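You operate a simulated robot arm through the tools that you are given. There is no shell and no other tool.

You are at the controls of a simulated two-armed robot. One attempt, no reset.

JOB
Press the blue lid home, move its cup to the yellow cup tray, load the sesame sauce cup next.
Fine: draw the slide out before you lift the cup; the next cup goes in the slide's socket.

The check looks at the end state, three seconds after you hand in, the way a careful person would. Anything else that was tipped, shoved, dropped, spilled or broken makes it a failure. Lids that push on must go on centred and level and be pressed home; caps that screw on are set level and turned clockwise until they are tight.

ROBOT AND FRAMES
Two 7-joint arms with fingered hands on one trunk that stands fixed in place. Base frame: the origin is at the foot of the trunk, x ahead of it, y to its left, z up. Units: mm, degrees, N and s.
The left shoulder is at [30, 170, 1247], the right one opposite. With the tool pointing down near the work surface each hand reaches from about 240 to 740 mm from the base axis, measured 20 degrees to its own side. Payload 4 kg a hand.
The TCP of each hand is the grasp point between the finger pads, 26 mm short of the fingertips. In the tool frame z runs along the fingers and y along their closing line. The gripper opens to 132 mm; its body begins 73 mm behind the TCP. The gripper is a hand of 4 fingers: y runs from the thumb to the fingers, the wrist lies at [0, 0, -224] in the tool frame.
Orientation is that of the tool frame in the base frame, as [roll, pitch, yaw] about the fixed x, y, z axes, in that order (R = Rz(yaw) Ry(pitch) Rx(roll)). With the fingers straight down and closing along the base's y, the tool's x points along the base's -x, its y along +y and its z along -z.

CONTROLS
- The arms move only by the tool apply_moves. It takes "left_targets", "right_targets" or both (then of equal length, played together; a hand with none holds still); each is a list of rows, each a list of 6 numbers: the shift along the base's x, y, z in mm, then the turn, a rotation vector about the base's x, y, z in degrees. In form: [[dx, dy, dz, wx, wy, wz], ...]. A call has 1 to 20 rows; each row is the pose to reach, as a shift and turn from the pose commanded when the call began. Rows are played at 5 a second. More than 50 mm and 8.6 degrees between two rows, and nothing of the call is played. Where a pose cannot be reached the arm comes as near as it can. A force on the tool above 40 N (or 10 N above the force at the start of the call, whichever is more), or a blocked arm, ends the call early, and 0.2 s more pass. In this call time passes only in rows, and 0.2 s behind the last. The reply holds the time, the measured pose of the TCP, the force on the tool along the base axes, the opening and the grip force, in the units named above and with some noise, with the torque about the TCP (base axes, N m) and any sound that the robot's microphone picked up.
- Cameras (640 x 400 px; columns grow to the right, rows downward): "scene" is now at [102.8, -47.1, 1438.4]; the picture's right is [-0.52, -0.85, 0.00], its down [-0.37, 0.22, -0.90] and it looks along [0.77, -0.47, -0.43] (base axes); focal length 349 px, centre (320, 200). "left" rides on the left gripper at [-68, 2, -97] in its tool frame; the picture's right is [-0.03, -1.00, 0.00], its down [0.82, -0.02, -0.58] and it looks along [0.58, -0.01, 0.82] (tool axes); focal length 270 px, centre (320, 200). "right" rides on the right gripper at [68, 2, -97] in its tool frame; the picture's right is [-0.03, 1.00, 0.00], its down [-0.82, -0.02, -0.58] and it looks along [-0.58, -0.02, 0.82] (tool axes); focal length 270 px, centre (320, 200). There is no depth. A picture from a camera that has moved, and an enlarged one, comes with that camera's place and axes in the base frame and with its lens.
- snapshot(camera): a new picture of that camera. The clock stands still meanwhile.
- move_column(by): moves the trunk up (or, below 0, down) by that many mm; the arms and the scene camera ride with it, the base frame stays. It gives what a move gives, with no picture.
- curl_fingers(finger1, finger2, finger3, thumb_bend, hand): sets how far each is bent, from 0 (flat) to 1 (curled in); at 0.3 the hand is open as for a grip, at 0.7 the pads meet at the TCP. One left out holds its place. A second passes; each finger stops where it meets its share of the squeeze, and holds until it gets a number again. It is the only way to open and close the hand. It gives what a move gives, with no picture; readings hold the bend of each and the force on the fingers (four entries, about 0 where the hand has none), thumb and palm.
- head_to(pan, tilt): turns the head with the scene camera to pan (to the left, within 86 degrees either way) and tilt (down, from -29 to 69), counted from straight ahead of the robot (the tilt from the chest, where the trunk bows). It gives what a move gives.
- zoom(camera, box): a new picture of the part [left, top, right, bottom] of that camera's present view, enlarged. The clock stands still meanwhile.
- job_done(): hands the job in; it is judged then, once.

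Places have to be worked out from the pictures, the camera data and where the tool is seen. Open the grippers and draw the arms clear of the work before you hand the job in, unless the task says otherwise.

The tools are called after ">>>" as name(argument=value, ...) on one line, values as JSON. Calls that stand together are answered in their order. apply_moves: Moves the arms, as the interface text tells. Its arguments: {"type":"object","properties":{"left_targets":{"type":"array","items":{"type":"array","items":{"type":"number"}}},"right_targets":{"type":"array","items":{"type":"array","items":{"type":"number"}}}},"required":[]} The other tools are called the same way: move_column (by) moves the trunk up or down; curl_fingers (finger1, finger2, finger3, thumb_bend, hand) moves the fingers one by one; head_to (pan, tilt) turns the head that bears the scene camera; snapshot (camera) takes a picture; zoom (camera, box) takes an enlarged picture of a part of a camera's view; job_done () hands the job in.

At the start:

```text
t: 0.0
left_ee_pos: [462.3, -92.8, 1287.3]
left_tcp_rot: [179.9, 0.0, -180.0]
left_ft_force: [-0.6, 0.8, 0.6]
left_moment: [-0.03, 0.03, -0.01]
left_finger_gap: 132.0
left_grasp_force: 0.0
left_shape: jaw
left_bend: [0.3, 0.3, 0.3, 0.3]
left_finger forces: [0.1, 0.1, 0.0, 0.1, 0.0, 0.1]
right_ee_pos: [303.3, -451.1, 1309.5]
right_tcp_rot: [179.9, 0.0, 179.9]
right_ft_force: [0.6, 0.3, -0.5]
right_moment: [0.01, -0.02, -0.03]
right_finger_gap: 131.9
right_grasp_force: 0.1
right_shape: jaw
right_bend: [0.3, 0.3, 0.3, 0.3]
right_finger forces: [0.0, 0.0, 0.0, 0.1, 0.0, 0.0]
trunk travel left (down, up): [-475.0, 280.0]
head pan, tilt (commanded): [-31.2, 25.2]
```

scene: 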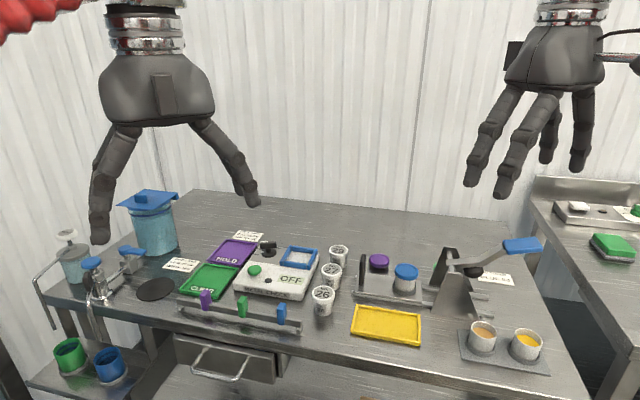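
right: 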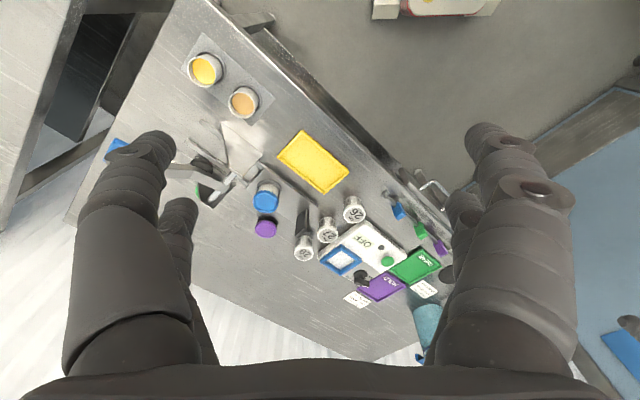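
left: 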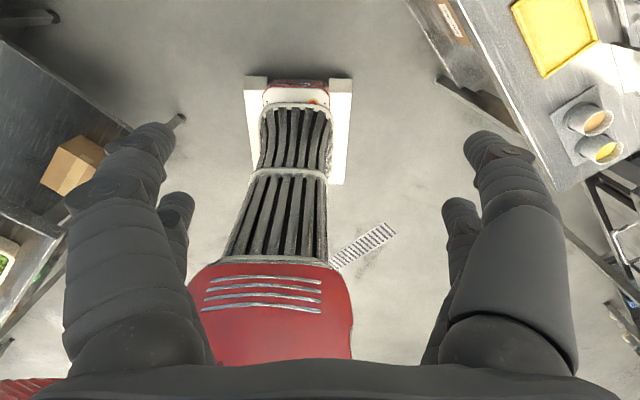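

I see a table with a lever press, a slide carrying a blue-lidded cup, a yellow tray and two sauce cups. I'll zoom in to look at each in detail first.

>>> zoom(camera="scene", box=[340, 220, 560, 380])

>>> zoom(camera="scene", box=[140, 200, 360, 340])

>>> zoom(camera="right", box=[160, 30, 360, 280])

```text
2.50 times, centred on (450, 300) of scene
camera zoom: at [102.8, -47.1, 1438.4], right [-0.52, -0.85, 0.0], down [-0.37, 0.22, -0.9], along [0.77, -0.47, -0.43], focal length 871 px, centre (-5, -50)
```

zoom: 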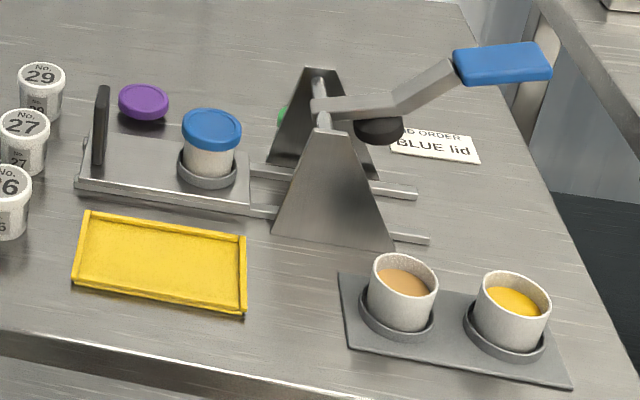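

```text
2.86 times, centred on (250, 270) of scene
camera zoom: at [102.8, -47.1, 1438.4], right [-0.52, -0.85, 0.0], down [-0.37, 0.22, -0.9], along [0.77, -0.47, -0.43], focal length 996 px, centre (520, 0)
```

zoom: 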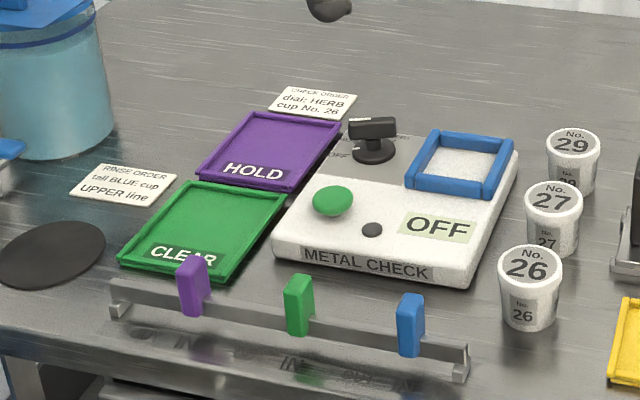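

```text
1.60 times, centred on (260, 155) of right
camera zoom: at [235.5, -448.3, 1406.9], right [0.03, 1.0, 0.0], down [0.82, -0.02, 0.58], along [0.58, -0.01, -0.82], focal length 432 px, centre (416, 272)
```

zoom: 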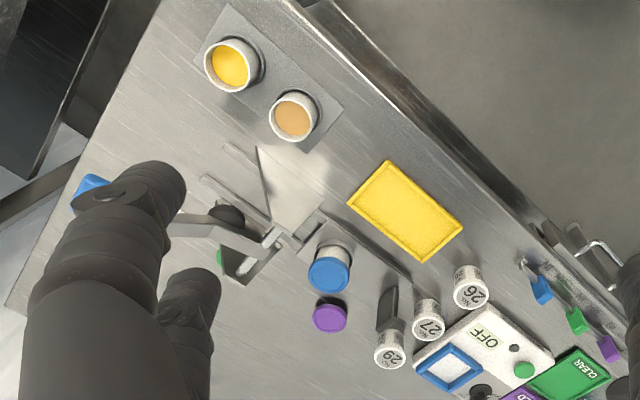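

The layout is roughly clear: the table stands to the front right, and the slide with the blue-lidded cup is drawn out to the left of the lever press. I'll turn the head to center on the work and move the left arm out of the way.

>>> head_to(pan=-48, tilt=38)

>>> apply_moves(left_targets=[[-20, 45, 0, 0, 0, 0], [-40, 90, 0, 0, 0, 0], [-60, 135, 0, 0, 0, 0], [-80, 180, 0, 0, 0, 0], [-100, 225, 0, 0, 0, 0], [-120, 270, 0, 0, 0, 0], [-130, 310, 0, 0, 0, 0]])

>>> snapshot(camera="scene")

```text
t: 0.8
left_ee_pos: [461.1, -91.8, 1286.8]
left_tcp_rot: [-179.9, -0.1, 180.0]
left_ft_force: [-0.3, 0.6, 0.3]
left_moment: [-0.03, -0.02, 0.02]
left_finger_gap: 131.9
left_grasp_force: 0.0
left_shape: jaw
left_bend: [0.3, 0.3, 0.3, 0.3]
left_finger forces: [0.0, 0.0, 0.0, 0.0, 0.0, 0.0]
right_ee_pos: [303.6, -451.4, 1309.5]
right_tcp_rot: [179.9, 0.0, 179.9]
right_ft_force: [0.1, -0.6, 0.0]
right_moment: [0.0, 0.0, -0.03]
right_finger_gap: 132.0
right_grasp_force: 0.1
right_shape: jaw
right_bend: [0.3, 0.3, 0.3, 0.3]
right_finger forces: [0.1, 0.0, 0.0, 0.1, 0.0, 0.0]
trunk travel left (down, up): [-475.0, 280.0]
head pan, tilt (commanded): [-48.0, 38.0]
```

```text
t: 2.4
left_ee_pos: [331.7, 214.9, 1285.3]
left_tcp_rot: [-179.9, 0.0, 180.0]
left_ft_force: [-0.4, -0.3, 0.1]
left_moment: [-0.04, -0.02, 0.01]
left_finger_gap: 131.8
left_grasp_force: 0.1
left_shape: jaw
left_bend: [0.3, 0.3, 0.3, 0.3]
left_finger forces: [0.0, 0.0, 0.1, 0.1, 0.0, 0.1]
right_ee_pos: [302.6, -449.1, 1311.8]
right_tcp_rot: [-180.0, 0.1, 179.9]
right_ft_force: [-0.7, -0.3, 0.3]
right_moment: [-0.03, -0.01, 0.0]
right_finger_gap: 131.8
right_grasp_force: 0.1
right_shape: jaw
right_bend: [0.3, 0.3, 0.3, 0.3]
right_finger forces: [0.0, 0.1, 0.0, 0.1, 0.0, 0.0]
trunk travel left (down, up): [-475.0, 280.0]
head pan, tilt (commanded): [-48.0, 38.0]
```

```text
taken
camera scene: at [80.8, -62.1, 1418.7], right [-0.74, -0.67, 0.0], down [-0.41, 0.46, -0.79], along [0.53, -0.59, -0.61], focal length 349 px, centre (320, 200)
```

scene: 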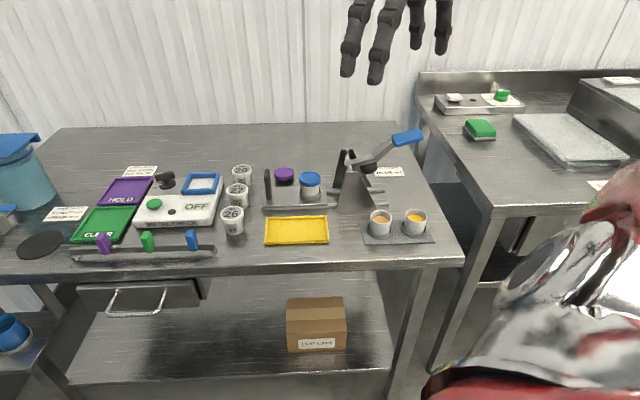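

The table edge now runs nearly horizontal in the picture. I'll zoom in on the press and slide.

>>> zoom(camera="scene", box=[250, 120, 410, 220])

>>> zoom(camera="scene", box=[300, 160, 460, 260])

>>> snapshot(camera="right")

```text
4.00 times, centred on (330, 170) of scene
camera zoom: at [80.8, -62.1, 1418.7], right [-0.74, -0.67, 0.0], down [-0.41, 0.46, -0.79], along [0.53, -0.59, -0.61], focal length 1394 px, centre (280, 320)
```

zoom: 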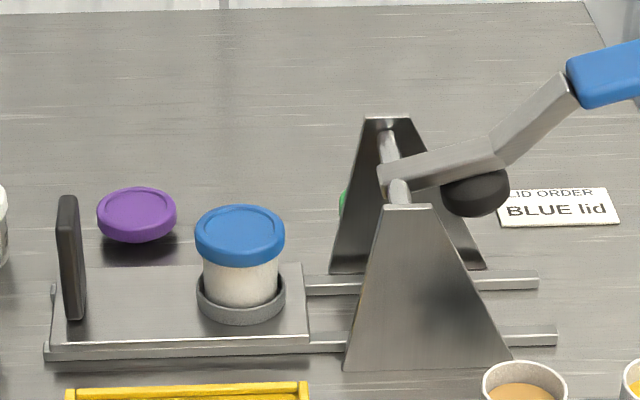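

```text
4.00 times, centred on (380, 210) of scene
camera zoom: at [80.8, -62.1, 1418.7], right [-0.74, -0.67, 0.0], down [-0.41, 0.46, -0.79], along [0.53, -0.59, -0.61], focal length 1394 px, centre (80, 160)
```

zoom: 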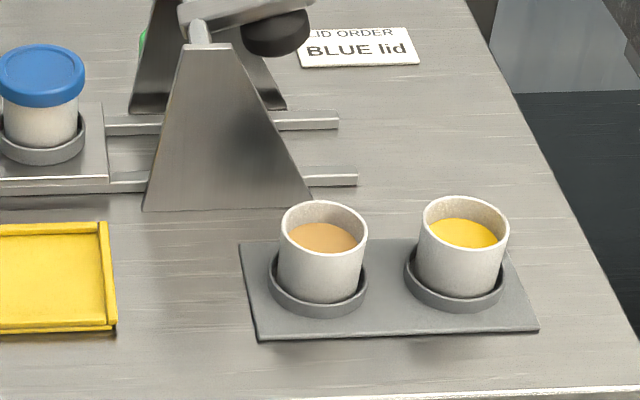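

```text
taken
camera right: at [234.3, -446.9, 1408.1], right [0.03, 1.0, 0.0], down [0.82, -0.02, 0.58], along [0.58, -0.02, -0.82], focal length 270 px, centre (320, 200)
```

right: 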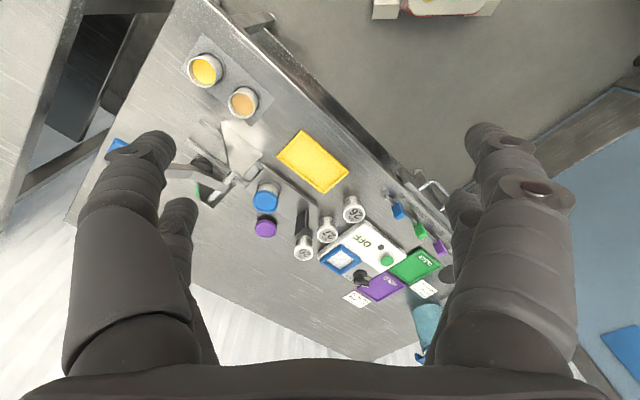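

Stereo from the two views puts the table at z≈855–865, the blue lid top near (572,-575,932) and the lever handle near (412,-763,1024). I'll turn the right hand into the table's frame and bring it closer to get a better view.

>>> apply_moves(right_targets=[[15, 10, -20, 0, 0, -7.5], [30, 20, -40, 0, 0, -15], [45, 30, -60, 0, 0, -22.5], [60, 40, -80, 0, 0, -30], [80, 45, -100, 0, 0, -37.5], [100, 50, -120, 0, 0, -45]])

>>> snapshot(camera="right")

>>> snapshot(camera="scene")

```text
t: 3.8
left_ee_pos: [335.0, 214.1, 1286.6]
left_tcp_rot: [180.0, 0.0, 179.9]
left_ft_force: [0.4, -0.4, 0.6]
left_moment: [0.02, 0.02, -0.04]
left_finger_gap: 131.8
left_grasp_force: 0.0
left_shape: jaw
left_bend: [0.3, 0.3, 0.3, 0.3]
left_finger forces: [0.0, 0.0, 0.1, 0.0, 0.0, 0.1]
right_ee_pos: [403.9, -399.6, 1187.3]
right_tcp_rot: [-180.0, -0.1, 134.8]
right_ft_force: [-0.8, 0.2, 0.0]
right_moment: [0.04, -0.01, 0.0]
right_finger_gap: 131.8
right_grasp_force: 0.0
right_shape: jaw
right_bend: [0.3, 0.3, 0.3, 0.3]
right_finger forces: [0.0, 0.1, 0.0, 0.1, 0.0, 0.0]
trunk travel left (down, up): [-475.0, 280.0]
head pan, tilt (commanded): [-48.0, 38.0]
```

```text
taken
camera right: at [357.2, -349.0, 1284.5], right [0.73, 0.69, 0.0], down [0.56, -0.59, 0.58], along [0.4, -0.42, -0.82], focal length 270 px, centre (320, 200)
```

right: 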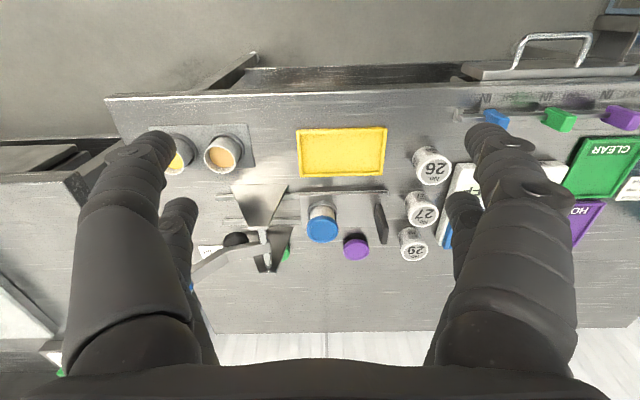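

```text
taken
camera scene: at [82.9, -63.8, 1418.4], right [-0.74, -0.67, 0.0], down [-0.41, 0.46, -0.79], along [0.53, -0.59, -0.62], focal length 349 px, centre (320, 200)
```

scene: 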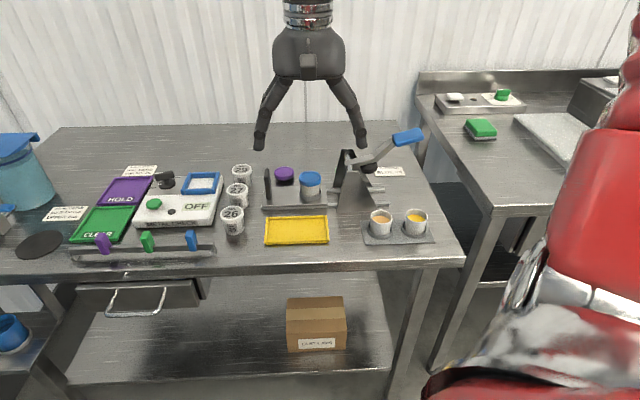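

Both cameras now give a good baseline; the table axes sit at 45° (e1 = right along the table = (-0.707,-0.707), e2 = away = (0.707,-0.707)). I'll zoom into the right camera for details.

>>> zoom(camera="right", box=[180, 110, 440, 280])

>>> zoom(camera="scene", box=[255, 120, 445, 250])

```text
2.35 times, centred on (310, 195) of right
camera zoom: at [357.2, -349.0, 1284.5], right [0.73, 0.69, 0.0], down [0.56, -0.59, 0.58], along [0.4, -0.42, -0.82], focal length 636 px, centre (344, 212)
```

zoom: 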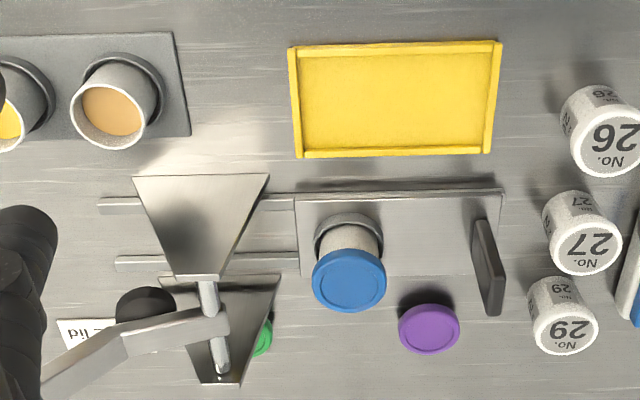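

```text
3.08 times, centred on (350, 185) of scene
camera zoom: at [82.9, -63.8, 1418.4], right [-0.74, -0.67, 0.0], down [-0.41, 0.46, -0.79], along [0.53, -0.59, -0.62], focal length 1072 px, centre (228, 246)
```

zoom: 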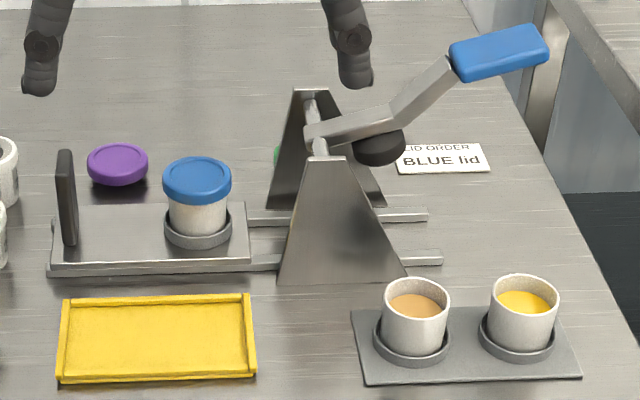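

Worked out in table coordinates (a right, b away): the cup is at about (0,805), the black slide plate at (-105,805), the press pivot at a≈92 and the handle at (224,805,1043). The tray center is near (-36,693), the sesame cup near (151,677), and the table at z≈867. Next I'll turn the hand so its closing line runs across the slide (yaw ≈225) and test that this is reachable up high.

>>> apply_moves(right_targets=[[0, 0, 0, 0, 0, 8.2], [0, 0, 0, 0, 0, 16.4], [0, 0, 0, 0, 0, 24.6], [0, 0, 0, 0, 0, 32.8], [0, 0, 0, 0, 0, 41], [10, -10, 0, 0, 0, 49.2], [20, -20, 0, 0, 0, 57.4], [30, -30, 0, 0, 0, 65.6], [40, -40, 0, 0, 0, 73.8], [50, -50, 0, 0, 0, 82], [60, -60, 0, 0, 0, 90]])

>>> snapshot(camera="scene")

>>> snapshot(camera="right")

```text
t: 6.2
left_ee_pos: [333.2, 214.1, 1286.3]
left_tcp_rot: [180.0, -0.1, 180.0]
left_ft_force: [1.0, 0.4, -0.2]
left_moment: [0.04, 0.02, -0.02]
left_finger_gap: 131.8
left_grasp_force: 0.1
left_shape: jaw
left_bend: [0.3, 0.3, 0.3, 0.3]
left_finger forces: [0.0, 0.0, 0.1, 0.0, 0.1, 0.1]
right_ee_pos: [464.6, -461.7, 1190.0]
right_tcp_rot: [180.0, 0.0, -135.0]
right_ft_force: [1.2, -0.7, -0.3]
right_moment: [-0.01, 0.02, 0.0]
right_finger_gap: 131.8
right_grasp_force: 0.0
right_shape: jaw
right_bend: [0.3, 0.3, 0.3, 0.3]
right_finger forces: [0.1, 0.1, 0.1, 0.0, 0.0, 0.0]
trunk travel left (down, up): [-475.0, 280.0]
head pan, tilt (commanded): [-48.0, 38.0]
```

```text
taken
camera scene: at [82.4, -63.6, 1418.4], right [-0.74, -0.67, 0.0], down [-0.41, 0.46, -0.79], along [0.53, -0.59, -0.62], focal length 349 px, centre (320, 200)
```

scene: 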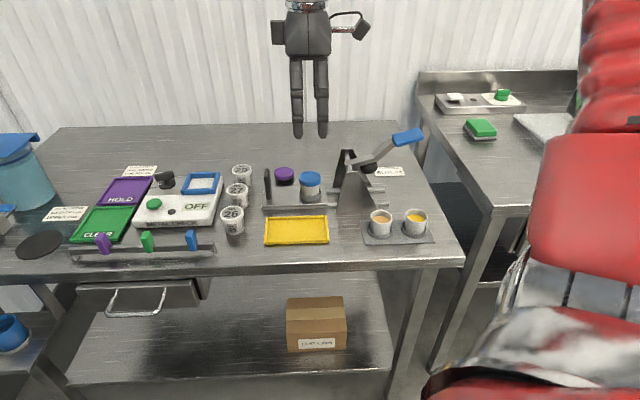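

```text
taken
camera right: at [415.0, -508.0, 1287.5], right [-0.69, 0.72, 0.0], down [0.59, 0.56, 0.58], along [0.42, 0.4, -0.82], focal length 270 px, centre (320, 200)
```

right: 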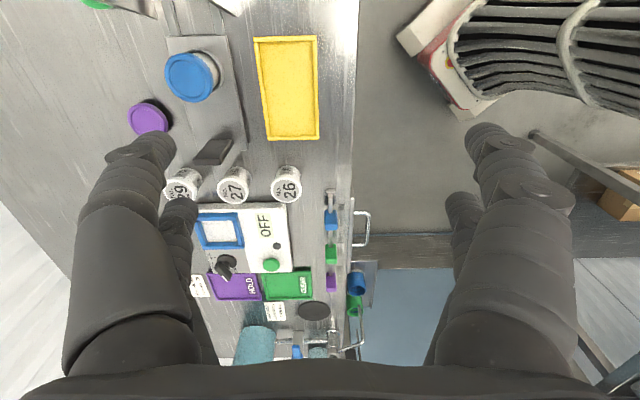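

Yaw -135 works. The hand has two digits on each side, with about 20 mm between neighbors, so closed digits could straddle the black slide plate. I'll zoom in on the plate and cup from here, and on the hand in the scene view.

>>> zoom(camera="right", box=[110, 20, 330, 210])

>>> zoom(camera="scene", box=[240, 0, 400, 150])

```text
2.11 times, centred on (220, 115) of right
camera zoom: at [415.0, -508.0, 1287.5], right [-0.69, 0.72, 0.0], down [0.59, 0.56, 0.58], along [0.42, 0.4, -0.82], focal length 569 px, centre (530, 379)
```

zoom: 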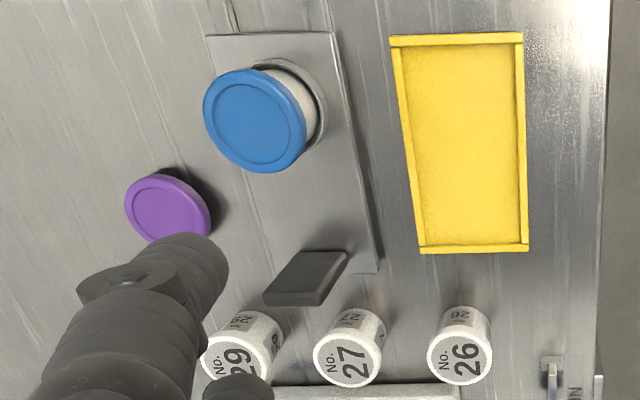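

```text
2.67 times, centred on (320, 75) of scene
camera zoom: at [82.4, -63.6, 1418.4], right [-0.74, -0.67, 0.0], down [-0.41, 0.46, -0.79], along [0.53, -0.59, -0.62], focal length 930 px, centre (320, 533)
```

zoom: 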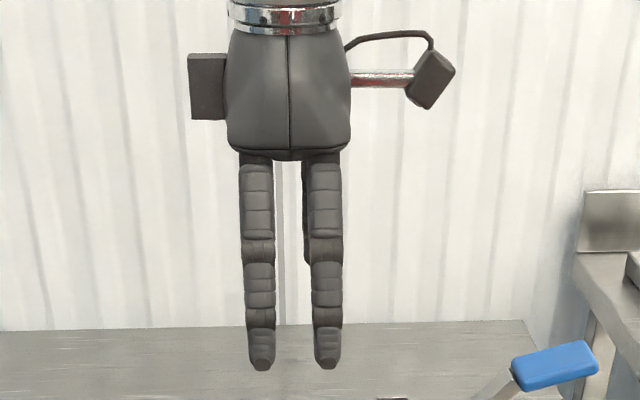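

The plate measures a≈-96…-104, b≈793–827 with its top at z≈958, on a slide centerline of b≈809. I'll move high above the plate to check reach, then close the digits.

>>> apply_moves(right_targets=[[30, -7, -22, 0, 0, 0], [60, -14, -44, 0, 0, 0], [90, -21, -66, 0, 0, 0], [120, -28, -88, 0, 0, 0], [150, -34, -110, 0, 0, 0], [178, -39, -130, 0, 0, 0]])

>>> curl_fingers(hand="right", finger1=0.7, finger2=0.7, finger3=0.7, thumb_bend=0.7)

>>> snapshot(camera="scene")

>>> snapshot(camera="right")

```text
t: 7.6
left_ee_pos: [334.7, 212.6, 1286.5]
left_tcp_rot: [-180.0, -0.1, -180.0]
left_ft_force: [-0.1, -0.7, -1.1]
left_moment: [0.03, 0.03, -0.01]
left_finger_gap: 131.8
left_grasp_force: 0.0
left_shape: jaw
left_bend: [0.3, 0.3, 0.3, 0.3]
left_finger forces: [0.0, 0.0, 0.1, 0.1, 0.0, 0.0]
right_ee_pos: [639.7, -498.5, 1058.6]
right_tcp_rot: [179.8, 0.1, -135.1]
right_ft_force: [-0.2, -0.1, -1.3]
right_moment: [-0.04, 0.03, 0.03]
right_finger_gap: 132.0
right_grasp_force: 0.2
right_shape: jaw
right_bend: [0.3, 0.3, 0.3, 0.3]
right_finger forces: [0.0, 0.0, 0.1, 0.0, 0.0, 0.1]
trunk travel left (down, up): [-475.0, 280.0]
head pan, tilt (commanded): [-48.0, 38.0]
```

```text
t: 8.6
left_ee_pos: [332.7, 213.7, 1285.8]
left_tcp_rot: [-180.0, 0.0, -180.0]
left_ft_force: [-0.1, 0.1, 0.5]
left_moment: [0.0, 0.0, 0.02]
left_finger_gap: 132.1
left_grasp_force: 0.1
left_shape: jaw
left_bend: [0.3, 0.3, 0.3, 0.3]
left_finger forces: [0.1, 0.0, 0.1, 0.0, 0.0, 0.1]
right_ee_pos: [639.3, -498.5, 1060.1]
right_tcp_rot: [179.9, 0.1, -135.1]
right_ft_force: [-0.7, 0.8, -0.1]
right_moment: [-0.01, 0.01, 0.02]
right_finger_gap: 1.5
right_grasp_force: 0.1
right_shape: fingers
right_bend: [0.7, 0.7, 0.7, 0.7]
right_finger forces: [0.0, 0.0, 0.0, 0.1, 0.0, 0.1]
trunk travel left (down, up): [-475.0, 280.0]
head pan, tilt (commanded): [-48.0, 38.0]
```

```text
taken
camera scene: at [82.2, -63.3, 1418.5], right [-0.74, -0.67, 0.0], down [-0.41, 0.46, -0.79], along [0.53, -0.59, -0.62], focal length 349 px, centre (320, 200)
```

scene: 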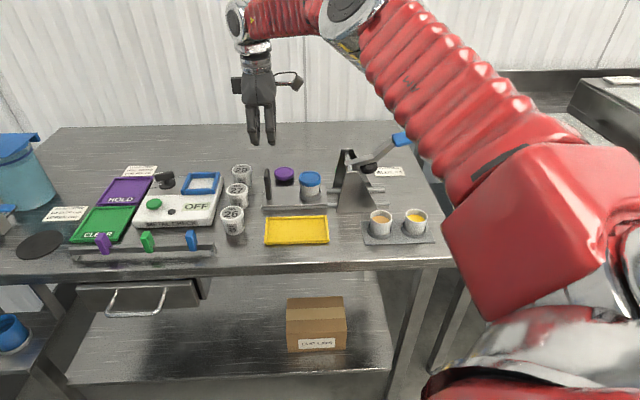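

```text
taken
camera right: at [589.4, -544.3, 1157.7], right [-0.69, 0.73, 0.0], down [0.59, 0.56, 0.58], along [0.42, 0.4, -0.82], focal length 270 px, centre (320, 200)
```

right: 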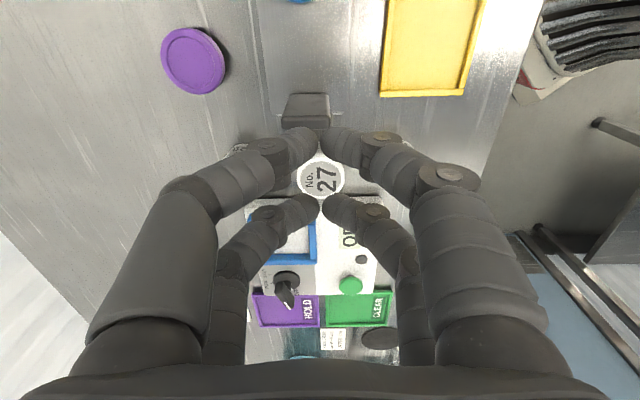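

The hand is above the plate at a≈-99.7, b≈804.7, and the digit posts meet ahead of and behind the plate line. I'll zoom in to verify the alignment before descending with the trunk.

>>> zoom(camera="right", box=[220, 70, 420, 230])

>>> zoom(camera="scene", box=[210, 60, 370, 220])

```text
2.50 times, centred on (320, 150) of right
camera zoom: at [589.4, -544.3, 1157.7], right [-0.69, 0.73, 0.0], down [0.59, 0.56, 0.58], along [0.42, 0.4, -0.82], focal length 676 px, centre (320, 325)
```

zoom: 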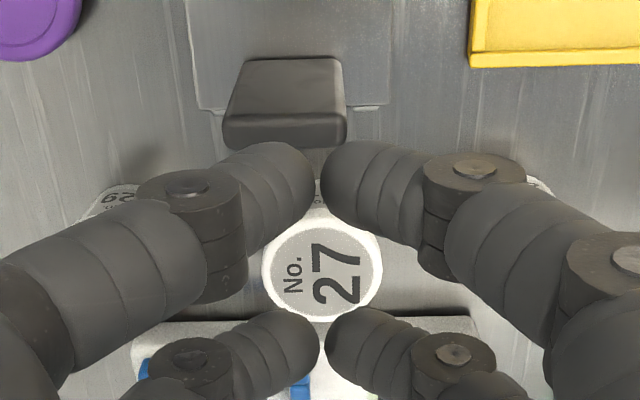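

```text
2.50 times, centred on (290, 140) of scene
camera zoom: at [82.2, -63.3, 1418.5], right [-0.74, -0.67, 0.0], down [-0.41, 0.46, -0.79], along [0.53, -0.59, -0.62], focal length 871 px, centre (395, 350)
```

zoom: 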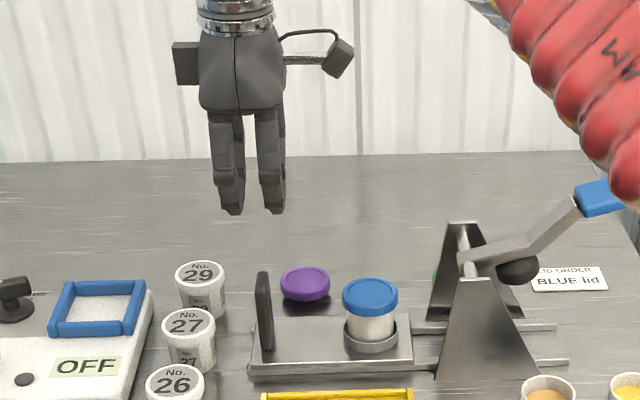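

The plate's top edge spans a≈-97…-106, with the posts centered at a≈-99.7 and about 5 mm clearance each side. I'll shift 1.5 mm to center it, lower the trunk 60 mm, and re-check.

>>> apply_moves(right_targets=[[1.5, 1, 0, 0, 0, 0], [2, 1, 0, 0, 0, 0]])

>>> move_column(by=-60)

>>> zoom(camera="right", box=[220, 70, 420, 230])

>>> snapshot(camera="scene")

```text
t: 9.2
left_ee_pos: [333.0, 214.3, 1286.0]
left_tcp_rot: [-180.0, 0.0, 180.0]
left_ft_force: [-0.5, 0.8, -0.5]
left_moment: [0.02, -0.03, 0.05]
left_finger_gap: 132.0
left_grasp_force: 0.0
left_shape: jaw
left_bend: [0.3, 0.3, 0.3, 0.3]
left_finger forces: [0.0, 0.0, 0.0, 0.0, 0.0, 0.0]
right_ee_pos: [639.2, -498.0, 1059.5]
right_tcp_rot: [179.9, 0.1, -135.1]
right_ft_force: [-0.3, 0.0, -0.9]
right_moment: [-0.01, 0.01, -0.01]
right_finger_gap: 1.5
right_grasp_force: 0.1
right_shape: fingers
right_bend: [0.7, 0.7, 0.7, 0.7]
right_finger forces: [0.1, 0.1, 0.0, 0.0, 0.0, 0.0]
right hand out of reach, approached as far as the arm can: row 1, 2
trunk travel left (down, up): [-475.0, 280.0]
head pan, tilt (commanded): [-48.0, 38.0]
```

```text
t: 10.2
left_ee_pos: [331.9, 216.6, 1227.5]
left_tcp_rot: [179.9, -0.1, -180.0]
left_ft_force: [-0.7, -0.2, 0.0]
left_moment: [-0.01, -0.03, -0.01]
left_finger_gap: 132.1
left_grasp_force: 0.1
left_shape: jaw
left_bend: [0.3, 0.3, 0.3, 0.3]
left_finger forces: [0.0, 0.1, 0.0, 0.1, 0.0, 0.1]
right_ee_pos: [638.2, -499.6, 1000.5]
right_tcp_rot: [179.9, 0.1, -135.2]
right_ft_force: [0.0, 0.2, -0.1]
right_moment: [0.0, -0.02, 0.02]
right_finger_gap: 1.3
right_grasp_force: 0.1
right_shape: fingers
right_bend: [0.7, 0.7, 0.7, 0.7]
right_finger forces: [0.1, 0.0, 0.0, 0.0, 0.1, 0.0]
trunk travel left (down, up): [-415.0, 340.0]
head pan, tilt (commanded): [-48.0, 38.0]
```

```text
2.50 times, centred on (320, 150) of right
camera zoom: at [589.5, -546.0, 1098.1], right [-0.69, 0.73, 0.0], down [0.59, 0.56, 0.58], along [0.42, 0.4, -0.82], focal length 676 px, centre (320, 325)
```

zoom: 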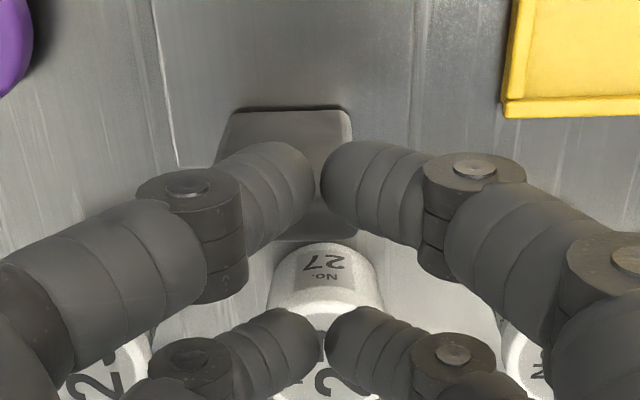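

```text
taken
camera scene: at [92.3, -63.3, 1358.1], right [-0.74, -0.67, 0.0], down [-0.41, 0.46, -0.79], along [0.53, -0.59, -0.62], focal length 349 px, centre (320, 200)
```

scene: 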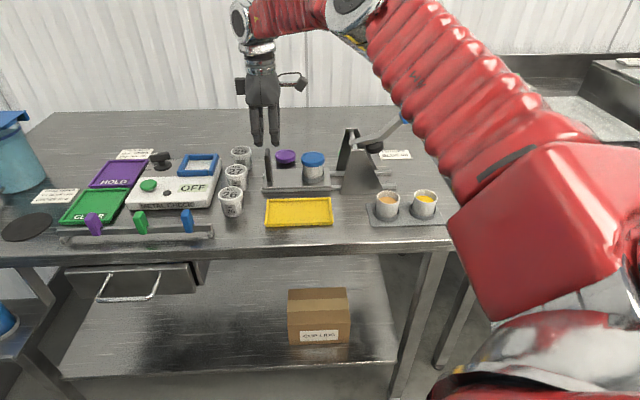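

We're at the reach limit and slightly off to the +e1 side. Tilting the hand about 6° so the fingertips point away draws the wrist in, which lets me center the posts on the plate.

>>> apply_moves(right_targets=[[0, -1, 0, -2.1, -2.1, 0], [0, -2, 0, -4.2, -4.2, 0], [0, -2, 0, -4.2, -4.2, 0]])

>>> zoom(camera="right", box=[220, 70, 420, 230])

```text
t: 11.0
left_ee_pos: [333.5, 219.0, 1227.5]
left_tcp_rot: [-180.0, -0.1, -180.0]
left_ft_force: [0.4, 0.8, -0.2]
left_moment: [-0.01, 0.02, 0.02]
left_finger_gap: 132.1
left_grasp_force: 0.1
left_shape: jaw
left_bend: [0.3, 0.3, 0.3, 0.3]
left_finger forces: [0.1, 0.0, 0.0, 0.0, 0.1, 0.1]
right_ee_pos: [640.9, -501.3, 998.9]
right_tcp_rot: [-174.0, 0.0, -135.2]
right_ft_force: [0.2, 0.2, 0.1]
right_moment: [0.01, 0.01, 0.02]
right_finger_gap: 1.5
right_grasp_force: 0.2
right_shape: fingers
right_bend: [0.7, 0.7, 0.7, 0.7]
right_finger forces: [0.1, 0.1, 0.0, 0.0, 0.0, 0.1]
trunk travel left (down, up): [-415.0, 340.0]
head pan, tilt (commanded): [-48.0, 38.0]
```

```text
2.50 times, centred on (320, 150) of right
camera zoom: at [583.2, -540.7, 1096.4], right [-0.68, 0.72, -0.1], down [0.55, 0.6, 0.58], along [0.48, 0.34, -0.81], focal length 676 px, centre (320, 325)
```

zoom: 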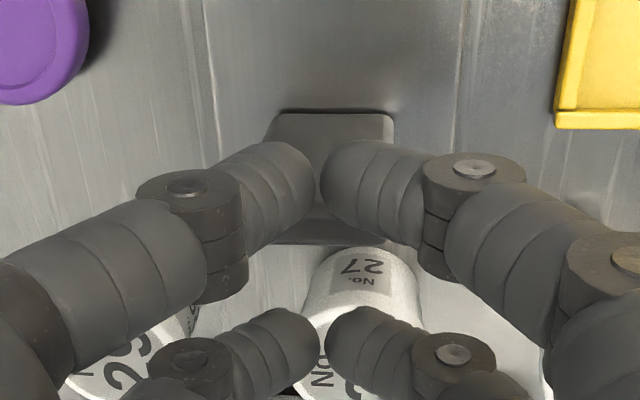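

Now at a≈-98.7, b≈807.6, with no reach warning. I'll shift to a≈-101, b≈811 and lower the trunk in small steps so the posts straddle the plate.

>>> apply_moves(right_targets=[[2, 0, 0, 0, 0, 0], [4.2, -0.6, 0, 0, 0, 0], [4.2, -0.6, 0, 0, 0, 0]])

>>> move_column(by=-20)

>>> zoom(camera="right", box=[220, 70, 420, 230])

>>> zoom(camera="scene", box=[200, 60, 440, 220])

```text
t: 11.8
left_ee_pos: [332.3, 217.7, 1226.7]
left_tcp_rot: [180.0, 0.1, 179.9]
left_ft_force: [-0.1, 0.0, 0.6]
left_moment: [0.0, -0.01, -0.03]
left_finger_gap: 131.8
left_grasp_force: 0.2
left_shape: jaw
left_bend: [0.3, 0.3, 0.3, 0.3]
left_finger forces: [0.0, 0.0, 0.1, 0.1, 0.0, 0.1]
right_ee_pos: [642.1, -501.3, 1000.7]
right_tcp_rot: [-174.0, 0.0, -135.1]
right_ft_force: [-0.4, 0.5, -0.3]
right_moment: [-0.03, 0.03, -0.01]
right_finger_gap: 1.6
right_grasp_force: 0.0
right_shape: fingers
right_bend: [0.7, 0.7, 0.7, 0.7]
right_finger forces: [0.0, 0.0, 0.0, 0.0, 0.1, 0.1]
trunk travel left (down, up): [-415.0, 340.0]
head pan, tilt (commanded): [-48.0, 38.0]
```

```text
t: 12.5
left_ee_pos: [331.8, 217.5, 1207.9]
left_tcp_rot: [179.9, 0.0, 180.0]
left_ft_force: [-0.1, 0.1, 0.5]
left_moment: [0.01, -0.03, -0.01]
left_finger_gap: 131.9
left_grasp_force: 0.0
left_shape: jaw
left_bend: [0.3, 0.3, 0.3, 0.3]
left_finger forces: [0.0, 0.0, 0.0, 0.0, 0.0, 0.0]
right_ee_pos: [642.0, -502.8, 981.7]
right_tcp_rot: [-174.2, 0.1, -135.1]
right_ft_force: [-0.6, -0.7, 0.4]
right_moment: [0.0, 0.01, 0.0]
right_finger_gap: 1.6
right_grasp_force: 0.1
right_shape: fingers
right_bend: [0.7, 0.7, 0.7, 0.7]
right_finger forces: [0.1, 0.1, 0.0, 0.0, 0.1, 0.0]
trunk travel left (down, up): [-395.0, 360.0]
head pan, tilt (commanded): [-48.0, 38.0]
```

```text
2.50 times, centred on (320, 150) of right
camera zoom: at [586.3, -541.4, 1077.6], right [-0.68, 0.72, -0.1], down [0.55, 0.6, 0.58], along [0.48, 0.34, -0.81], focal length 676 px, centre (320, 325)
```

zoom: 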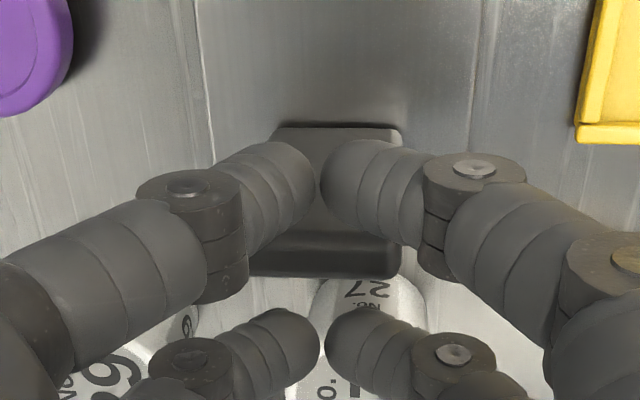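

```text
2.50 times, centred on (320, 140) of scene
camera zoom: at [96.3, -63.3, 1337.9], right [-0.74, -0.67, 0.0], down [-0.41, 0.46, -0.79], along [0.53, -0.59, -0.62], focal length 871 px, centre (320, 350)
```

zoom: 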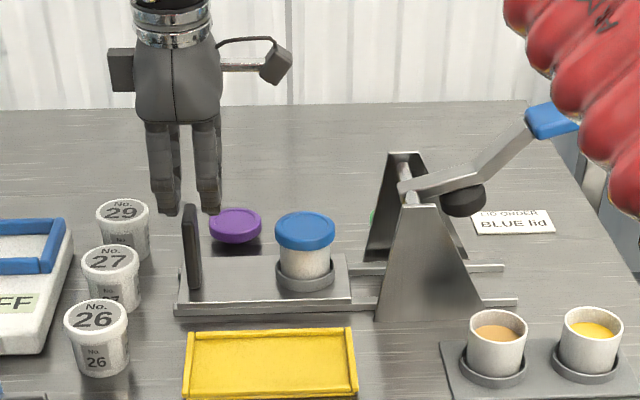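

The plate's top runs a≈-95.6…-104.9 and the TCP is at about a=-99, so it's well centered. I'll lower 15 mm more and check forces, then the rest.

>>> move_column(by=-15)

>>> zoom(camera="right", box=[220, 70, 420, 230])

>>> zoom(camera="scene", box=[200, 60, 440, 220])

```text
t: 13.1
left_ee_pos: [331.9, 217.7, 1193.0]
left_tcp_rot: [180.0, 0.0, 180.0]
left_ft_force: [0.8, -0.5, -1.1]
left_moment: [0.0, 0.01, 0.04]
left_finger_gap: 131.7
left_grasp_force: 0.0
left_shape: jaw
left_bend: [0.3, 0.3, 0.3, 0.3]
left_finger forces: [0.0, 0.1, 0.0, 0.0, 0.0, 0.0]
right_ee_pos: [644.0, -502.0, 966.2]
right_tcp_rot: [-174.1, 0.1, -135.1]
right_ft_force: [1.0, -0.2, -0.7]
right_moment: [-0.01, -0.01, 0.0]
right_finger_gap: 1.7
right_grasp_force: 0.3
right_shape: fingers
right_bend: [0.7, 0.7, 0.7, 0.7]
right_finger forces: [0.1, 0.7, 0.4, 0.0, 0.0, 0.0]
trunk travel left (down, up): [-380.0, 375.0]
head pan, tilt (commanded): [-48.0, 38.0]
```

```text
2.50 times, centred on (320, 150) of right
camera zoom: at [586.7, -541.5, 1062.2], right [-0.68, 0.72, -0.1], down [0.55, 0.6, 0.58], along [0.48, 0.34, -0.81], focal length 676 px, centre (320, 325)
```

zoom: 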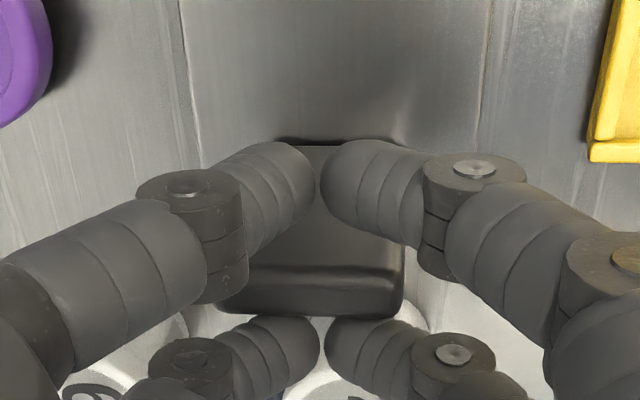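

```text
2.50 times, centred on (320, 140) of scene
camera zoom: at [100.3, -63.4, 1322.7], right [-0.74, -0.67, 0.0], down [-0.41, 0.46, -0.79], along [0.53, -0.59, -0.62], focal length 871 px, centre (320, 350)
```

zoom: 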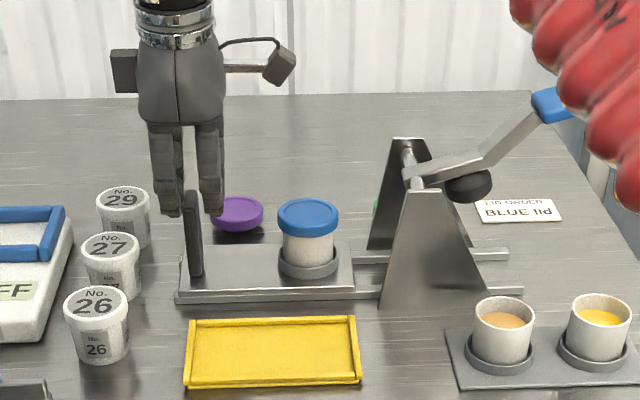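

The plate is now between the two posts with only slight touch readings. I'll lower another 12 mm for better engagement.

>>> move_column(by=-12)

>>> zoom(camera="right", box=[220, 70, 420, 230])

>>> zoom(camera="scene", box=[230, 100, 390, 200])

```text
t: 13.7
left_ee_pos: [332.1, 217.7, 1181.1]
left_tcp_rot: [-180.0, 0.1, -180.0]
left_ft_force: [0.1, 0.3, -0.2]
left_moment: [-0.01, -0.03, -0.03]
left_finger_gap: 132.0
left_grasp_force: 0.1
left_shape: jaw
left_bend: [0.3, 0.3, 0.3, 0.3]
left_finger forces: [0.1, 0.0, 0.1, 0.0, 0.0, 0.0]
right_ee_pos: [644.0, -501.4, 953.3]
right_tcp_rot: [-174.2, 0.1, -135.1]
right_ft_force: [1.1, 0.2, -0.9]
right_moment: [0.01, 0.02, 0.05]
right_finger_gap: 1.7
right_grasp_force: 0.4
right_shape: fingers
right_bend: [0.7, 0.7, 0.7, 0.7]
right_finger forces: [0.1, 0.1, 0.9, 0.1, 0.1, 0.1]
trunk travel left (down, up): [-368.0, 387.0]
head pan, tilt (commanded): [-48.0, 38.0]
```

```text
2.50 times, centred on (320, 150) of right
camera zoom: at [586.8, -541.4, 1049.8], right [-0.68, 0.72, -0.1], down [0.55, 0.6, 0.58], along [0.48, 0.34, -0.81], focal length 676 px, centre (320, 325)
```

zoom: 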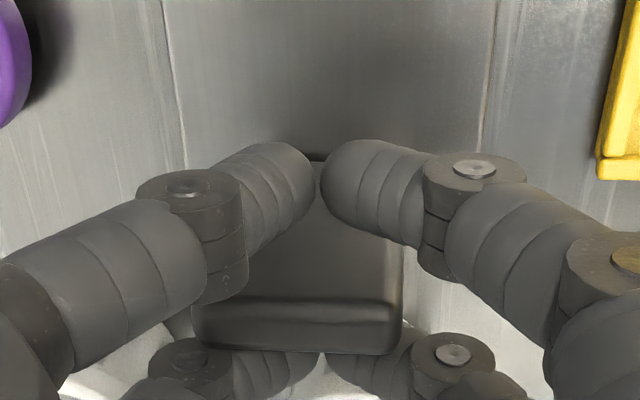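

```text
4.00 times, centred on (310, 150) of scene
camera zoom: at [103.6, -63.4, 1310.5], right [-0.74, -0.67, 0.0], down [-0.41, 0.46, -0.79], along [0.53, -0.59, -0.62], focal length 1394 px, centre (360, 400)
```

zoom: 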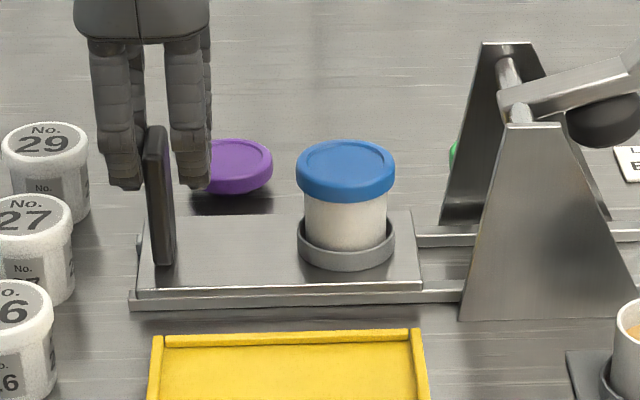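

The plate is captured between the posts. I'll push the slide toward the press (+e1) slowly, the first 60 mm, keeping b and z constant.

>>> apply_moves(right_targets=[[-2, -2, 0, 0, 0, 0], [-5, -5, 0, 0, 0, 0], [-10, -10, 0, 0, 0, 0], [-15, -15, 0, 0, 0, 0], [-20, -20, 0, 0, 0, 0], [-25, -25, 0, 0, 0, 0], [-30, -30, 0, 0, 0, 0], [-35, -35, 0, 0, 0, 0], [-40, -40, 0, 0, 0, 0], [-43, -43, 0, 0, 0, 0]])

>>> zoom(camera="scene", box=[230, 70, 430, 200])

>>> snapshot(camera="right")

```text
t: 15.9
left_ee_pos: [332.5, 217.1, 1180.5]
left_tcp_rot: [180.0, 0.0, 180.0]
left_ft_force: [-0.3, 0.1, -0.5]
left_moment: [0.04, 0.03, 0.0]
left_finger_gap: 132.0
left_grasp_force: 0.1
left_shape: jaw
left_bend: [0.3, 0.3, 0.3, 0.3]
left_finger forces: [0.1, 0.1, 0.0, 0.1, 0.1, 0.0]
right_ee_pos: [600.2, -545.8, 953.3]
right_tcp_rot: [-174.1, 0.0, -135.1]
right_ft_force: [0.2, -0.1, -0.1]
right_moment: [0.01, 0.0, 0.01]
right_finger_gap: 1.4
right_grasp_force: 0.4
right_shape: fingers
right_bend: [0.7, 0.7, 0.7, 0.7]
right_finger forces: [0.0, 0.1, 0.5, 0.0, 0.0, 0.0]
trunk travel left (down, up): [-368.0, 387.0]
head pan, tilt (commanded): [-48.0, 38.0]
```

```text
3.08 times, centred on (330, 135) of scene
camera zoom: at [103.8, -63.4, 1310.5], right [-0.74, -0.67, 0.0], down [-0.41, 0.46, -0.79], along [0.53, -0.59, -0.62], focal length 1072 px, centre (289, 400)
```

zoom: 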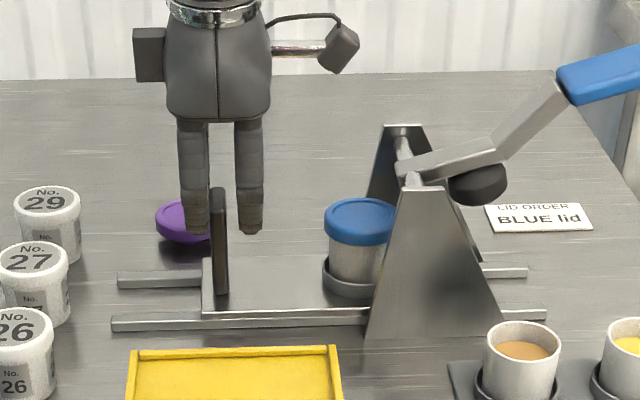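

```text
taken
camera right: at [543.4, -584.8, 1050.8], right [-0.68, 0.72, -0.1], down [0.55, 0.6, 0.58], along [0.48, 0.34, -0.81], focal length 270 px, centre (320, 200)
```

right: 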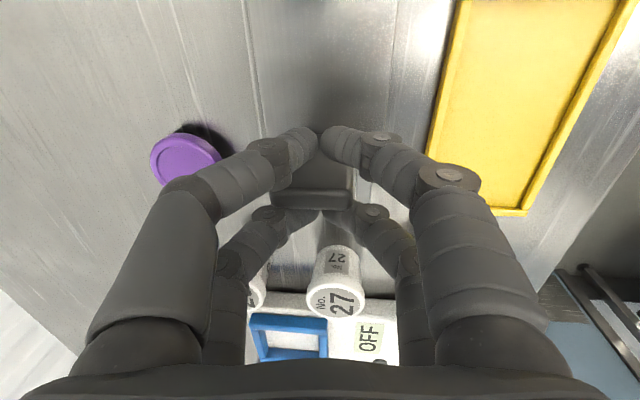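

The slide is moving smoothly and the cup is entering the press. I'll continue another 50 mm.

>>> apply_moves(right_targets=[[-3, -3, 0, 0, 0, 0], [-7, -7, 0, 0, 0, 0], [-12, -12, 0, 0, 0, 0], [-17, -17, 0, 0, 0, 0], [-22, -22, 0, 0, 0, 0], [-27, -27, 0, 0, 0, 0], [-32, -32, 0, 0, 0, 0], [-35, -35, 0, 0, 0, 0]])

>>> zoom(camera="scene", box=[230, 70, 430, 200])

>>> snapshot(camera="right")

```text
t: 17.7
left_ee_pos: [332.9, 218.3, 1180.2]
left_tcp_rot: [180.0, 0.0, 180.0]
left_ft_force: [-0.4, -0.7, 0.0]
left_moment: [-0.02, 0.03, 0.02]
left_finger_gap: 132.2
left_grasp_force: 0.0
left_shape: jaw
left_bend: [0.3, 0.3, 0.3, 0.3]
left_finger forces: [0.0, 0.1, 0.0, 0.1, 0.0, 0.0]
right_ee_pos: [564.7, -577.9, 954.1]
right_tcp_rot: [-174.2, 0.0, -135.1]
right_ft_force: [0.8, -1.3, 0.1]
right_moment: [0.01, -0.03, 0.02]
right_finger_gap: 1.5
right_grasp_force: 0.4
right_shape: fingers
right_bend: [0.7, 0.7, 0.7, 0.7]
right_finger forces: [0.0, 0.1, 0.5, 0.0, 0.0, 0.0]
trunk travel left (down, up): [-368.0, 387.0]
head pan, tilt (commanded): [-48.0, 38.0]
```

```text
3.08 times, centred on (330, 135) of scene
camera zoom: at [103.8, -63.4, 1310.5], right [-0.74, -0.67, 0.0], down [-0.41, 0.46, -0.79], along [0.53, -0.59, -0.62], focal length 1072 px, centre (289, 400)
```

zoom: 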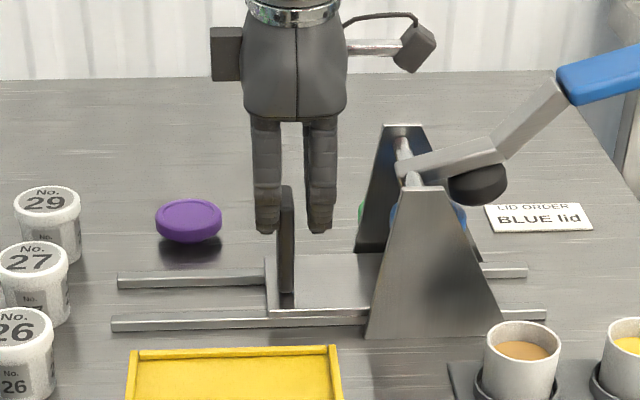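

```text
taken
camera right: at [508.4, -618.6, 1050.6], right [-0.68, 0.72, -0.1], down [0.55, 0.6, 0.58], along [0.48, 0.34, -0.81], focal length 270 px, centre (320, 200)
```

right: 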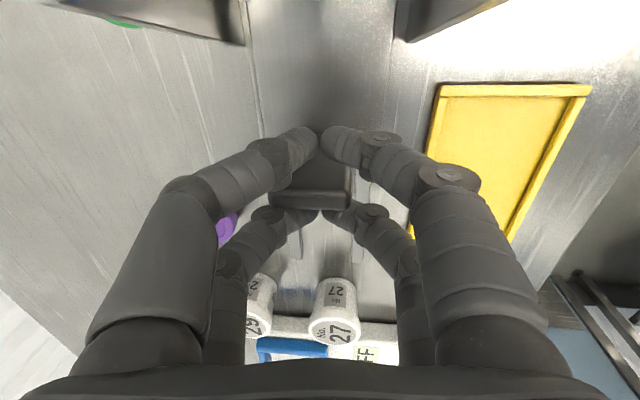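

The cup is at a≈111, and the ram's pressing position should be about a≈138–140. I'll push on in small steps, watching for a stop.

>>> apply_moves(right_targets=[[-2, -2, 0, 0, 0, 0], [-5, -5, 0, 0, 0, 0], [-8, -8, 0, 0, 0, 0], [-11, -11, 0, 0, 0, 0], [-14, -14, 0, 0, 0, 0]])

>>> zoom(camera="scene", box=[270, 70, 430, 190])

```text
t: 18.9
left_ee_pos: [331.8, 217.3, 1180.3]
left_tcp_rot: [-179.9, 0.0, 180.0]
left_ft_force: [-0.4, -0.6, -0.2]
left_moment: [-0.01, 0.0, 0.02]
left_finger_gap: 131.9
left_grasp_force: 0.2
left_shape: jaw
left_bend: [0.3, 0.3, 0.3, 0.3]
left_finger forces: [0.0, 0.0, 0.1, 0.0, 0.0, 0.0]
right_ee_pos: [550.2, -593.6, 954.4]
right_tcp_rot: [-174.3, 0.0, -135.1]
right_ft_force: [-0.3, 0.1, -0.1]
right_moment: [0.01, 0.0, 0.02]
right_finger_gap: 1.4
right_grasp_force: 0.1
right_shape: fingers
right_bend: [0.7, 0.7, 0.7, 0.7]
right_finger forces: [0.0, 0.0, 0.4, 0.0, 0.1, 0.0]
trunk travel left (down, up): [-368.0, 387.0]
head pan, tilt (commanded): [-48.0, 38.0]
```

```text
3.33 times, centred on (350, 130) of scene
camera zoom: at [103.7, -63.4, 1310.5], right [-0.74, -0.67, 0.0], down [-0.41, 0.46, -0.79], along [0.53, -0.59, -0.62], focal length 1162 px, centre (220, 433)
```

zoom: 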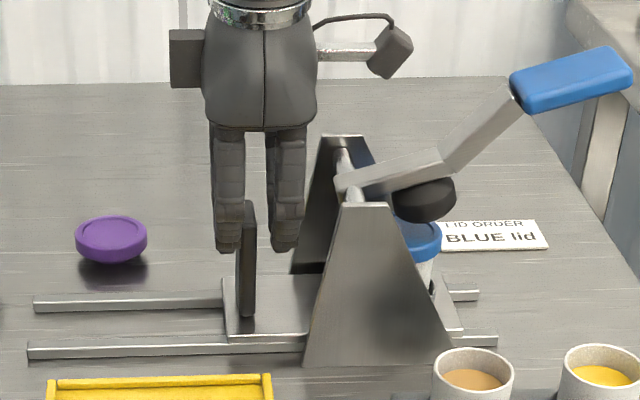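

The lid's center is at a≈130 and the ram will come down around a≈139. I'll push about 9 mm more in small steps and look for an end stop.

>>> apply_moves(right_targets=[[-1.5, -1.5, 0, 0, 0, 0], [-3, -3, 0, 0, 0, 0], [-4.5, -4.5, 0, 0, 0, 0], [-6, -6, 0, 0, 0, 0]])

>>> zoom(camera="scene", box=[270, 70, 430, 190])

```text
t: 19.9
left_ee_pos: [332.4, 217.5, 1181.5]
left_tcp_rot: [-180.0, 0.0, 180.0]
left_ft_force: [0.5, -0.3, -0.4]
left_moment: [0.03, 0.03, 0.02]
left_finger_gap: 132.0
left_grasp_force: 0.1
left_shape: jaw
left_bend: [0.3, 0.3, 0.3, 0.3]
left_finger forces: [0.1, 0.0, 0.0, 0.0, 0.1, 0.0]
right_ee_pos: [544.2, -599.8, 954.0]
right_tcp_rot: [-174.1, -0.1, -135.1]
right_ft_force: [0.6, 1.1, 0.3]
right_moment: [0.01, 0.02, 0.04]
right_finger_gap: 1.6
right_grasp_force: 0.0
right_shape: fingers
right_bend: [0.7, 0.7, 0.7, 0.7]
right_finger forces: [0.0, 0.1, 0.6, 0.0, 0.0, 0.0]
trunk travel left (down, up): [-368.0, 387.0]
head pan, tilt (commanded): [-48.0, 38.0]
```

```text
3.33 times, centred on (350, 130) of scene
camera zoom: at [103.8, -63.3, 1310.5], right [-0.74, -0.67, 0.0], down [-0.41, 0.46, -0.79], along [0.53, -0.59, -0.62], focal length 1162 px, centre (220, 433)
```

zoom: 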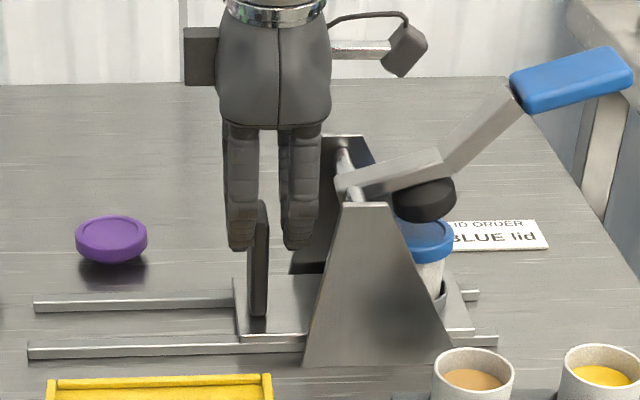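

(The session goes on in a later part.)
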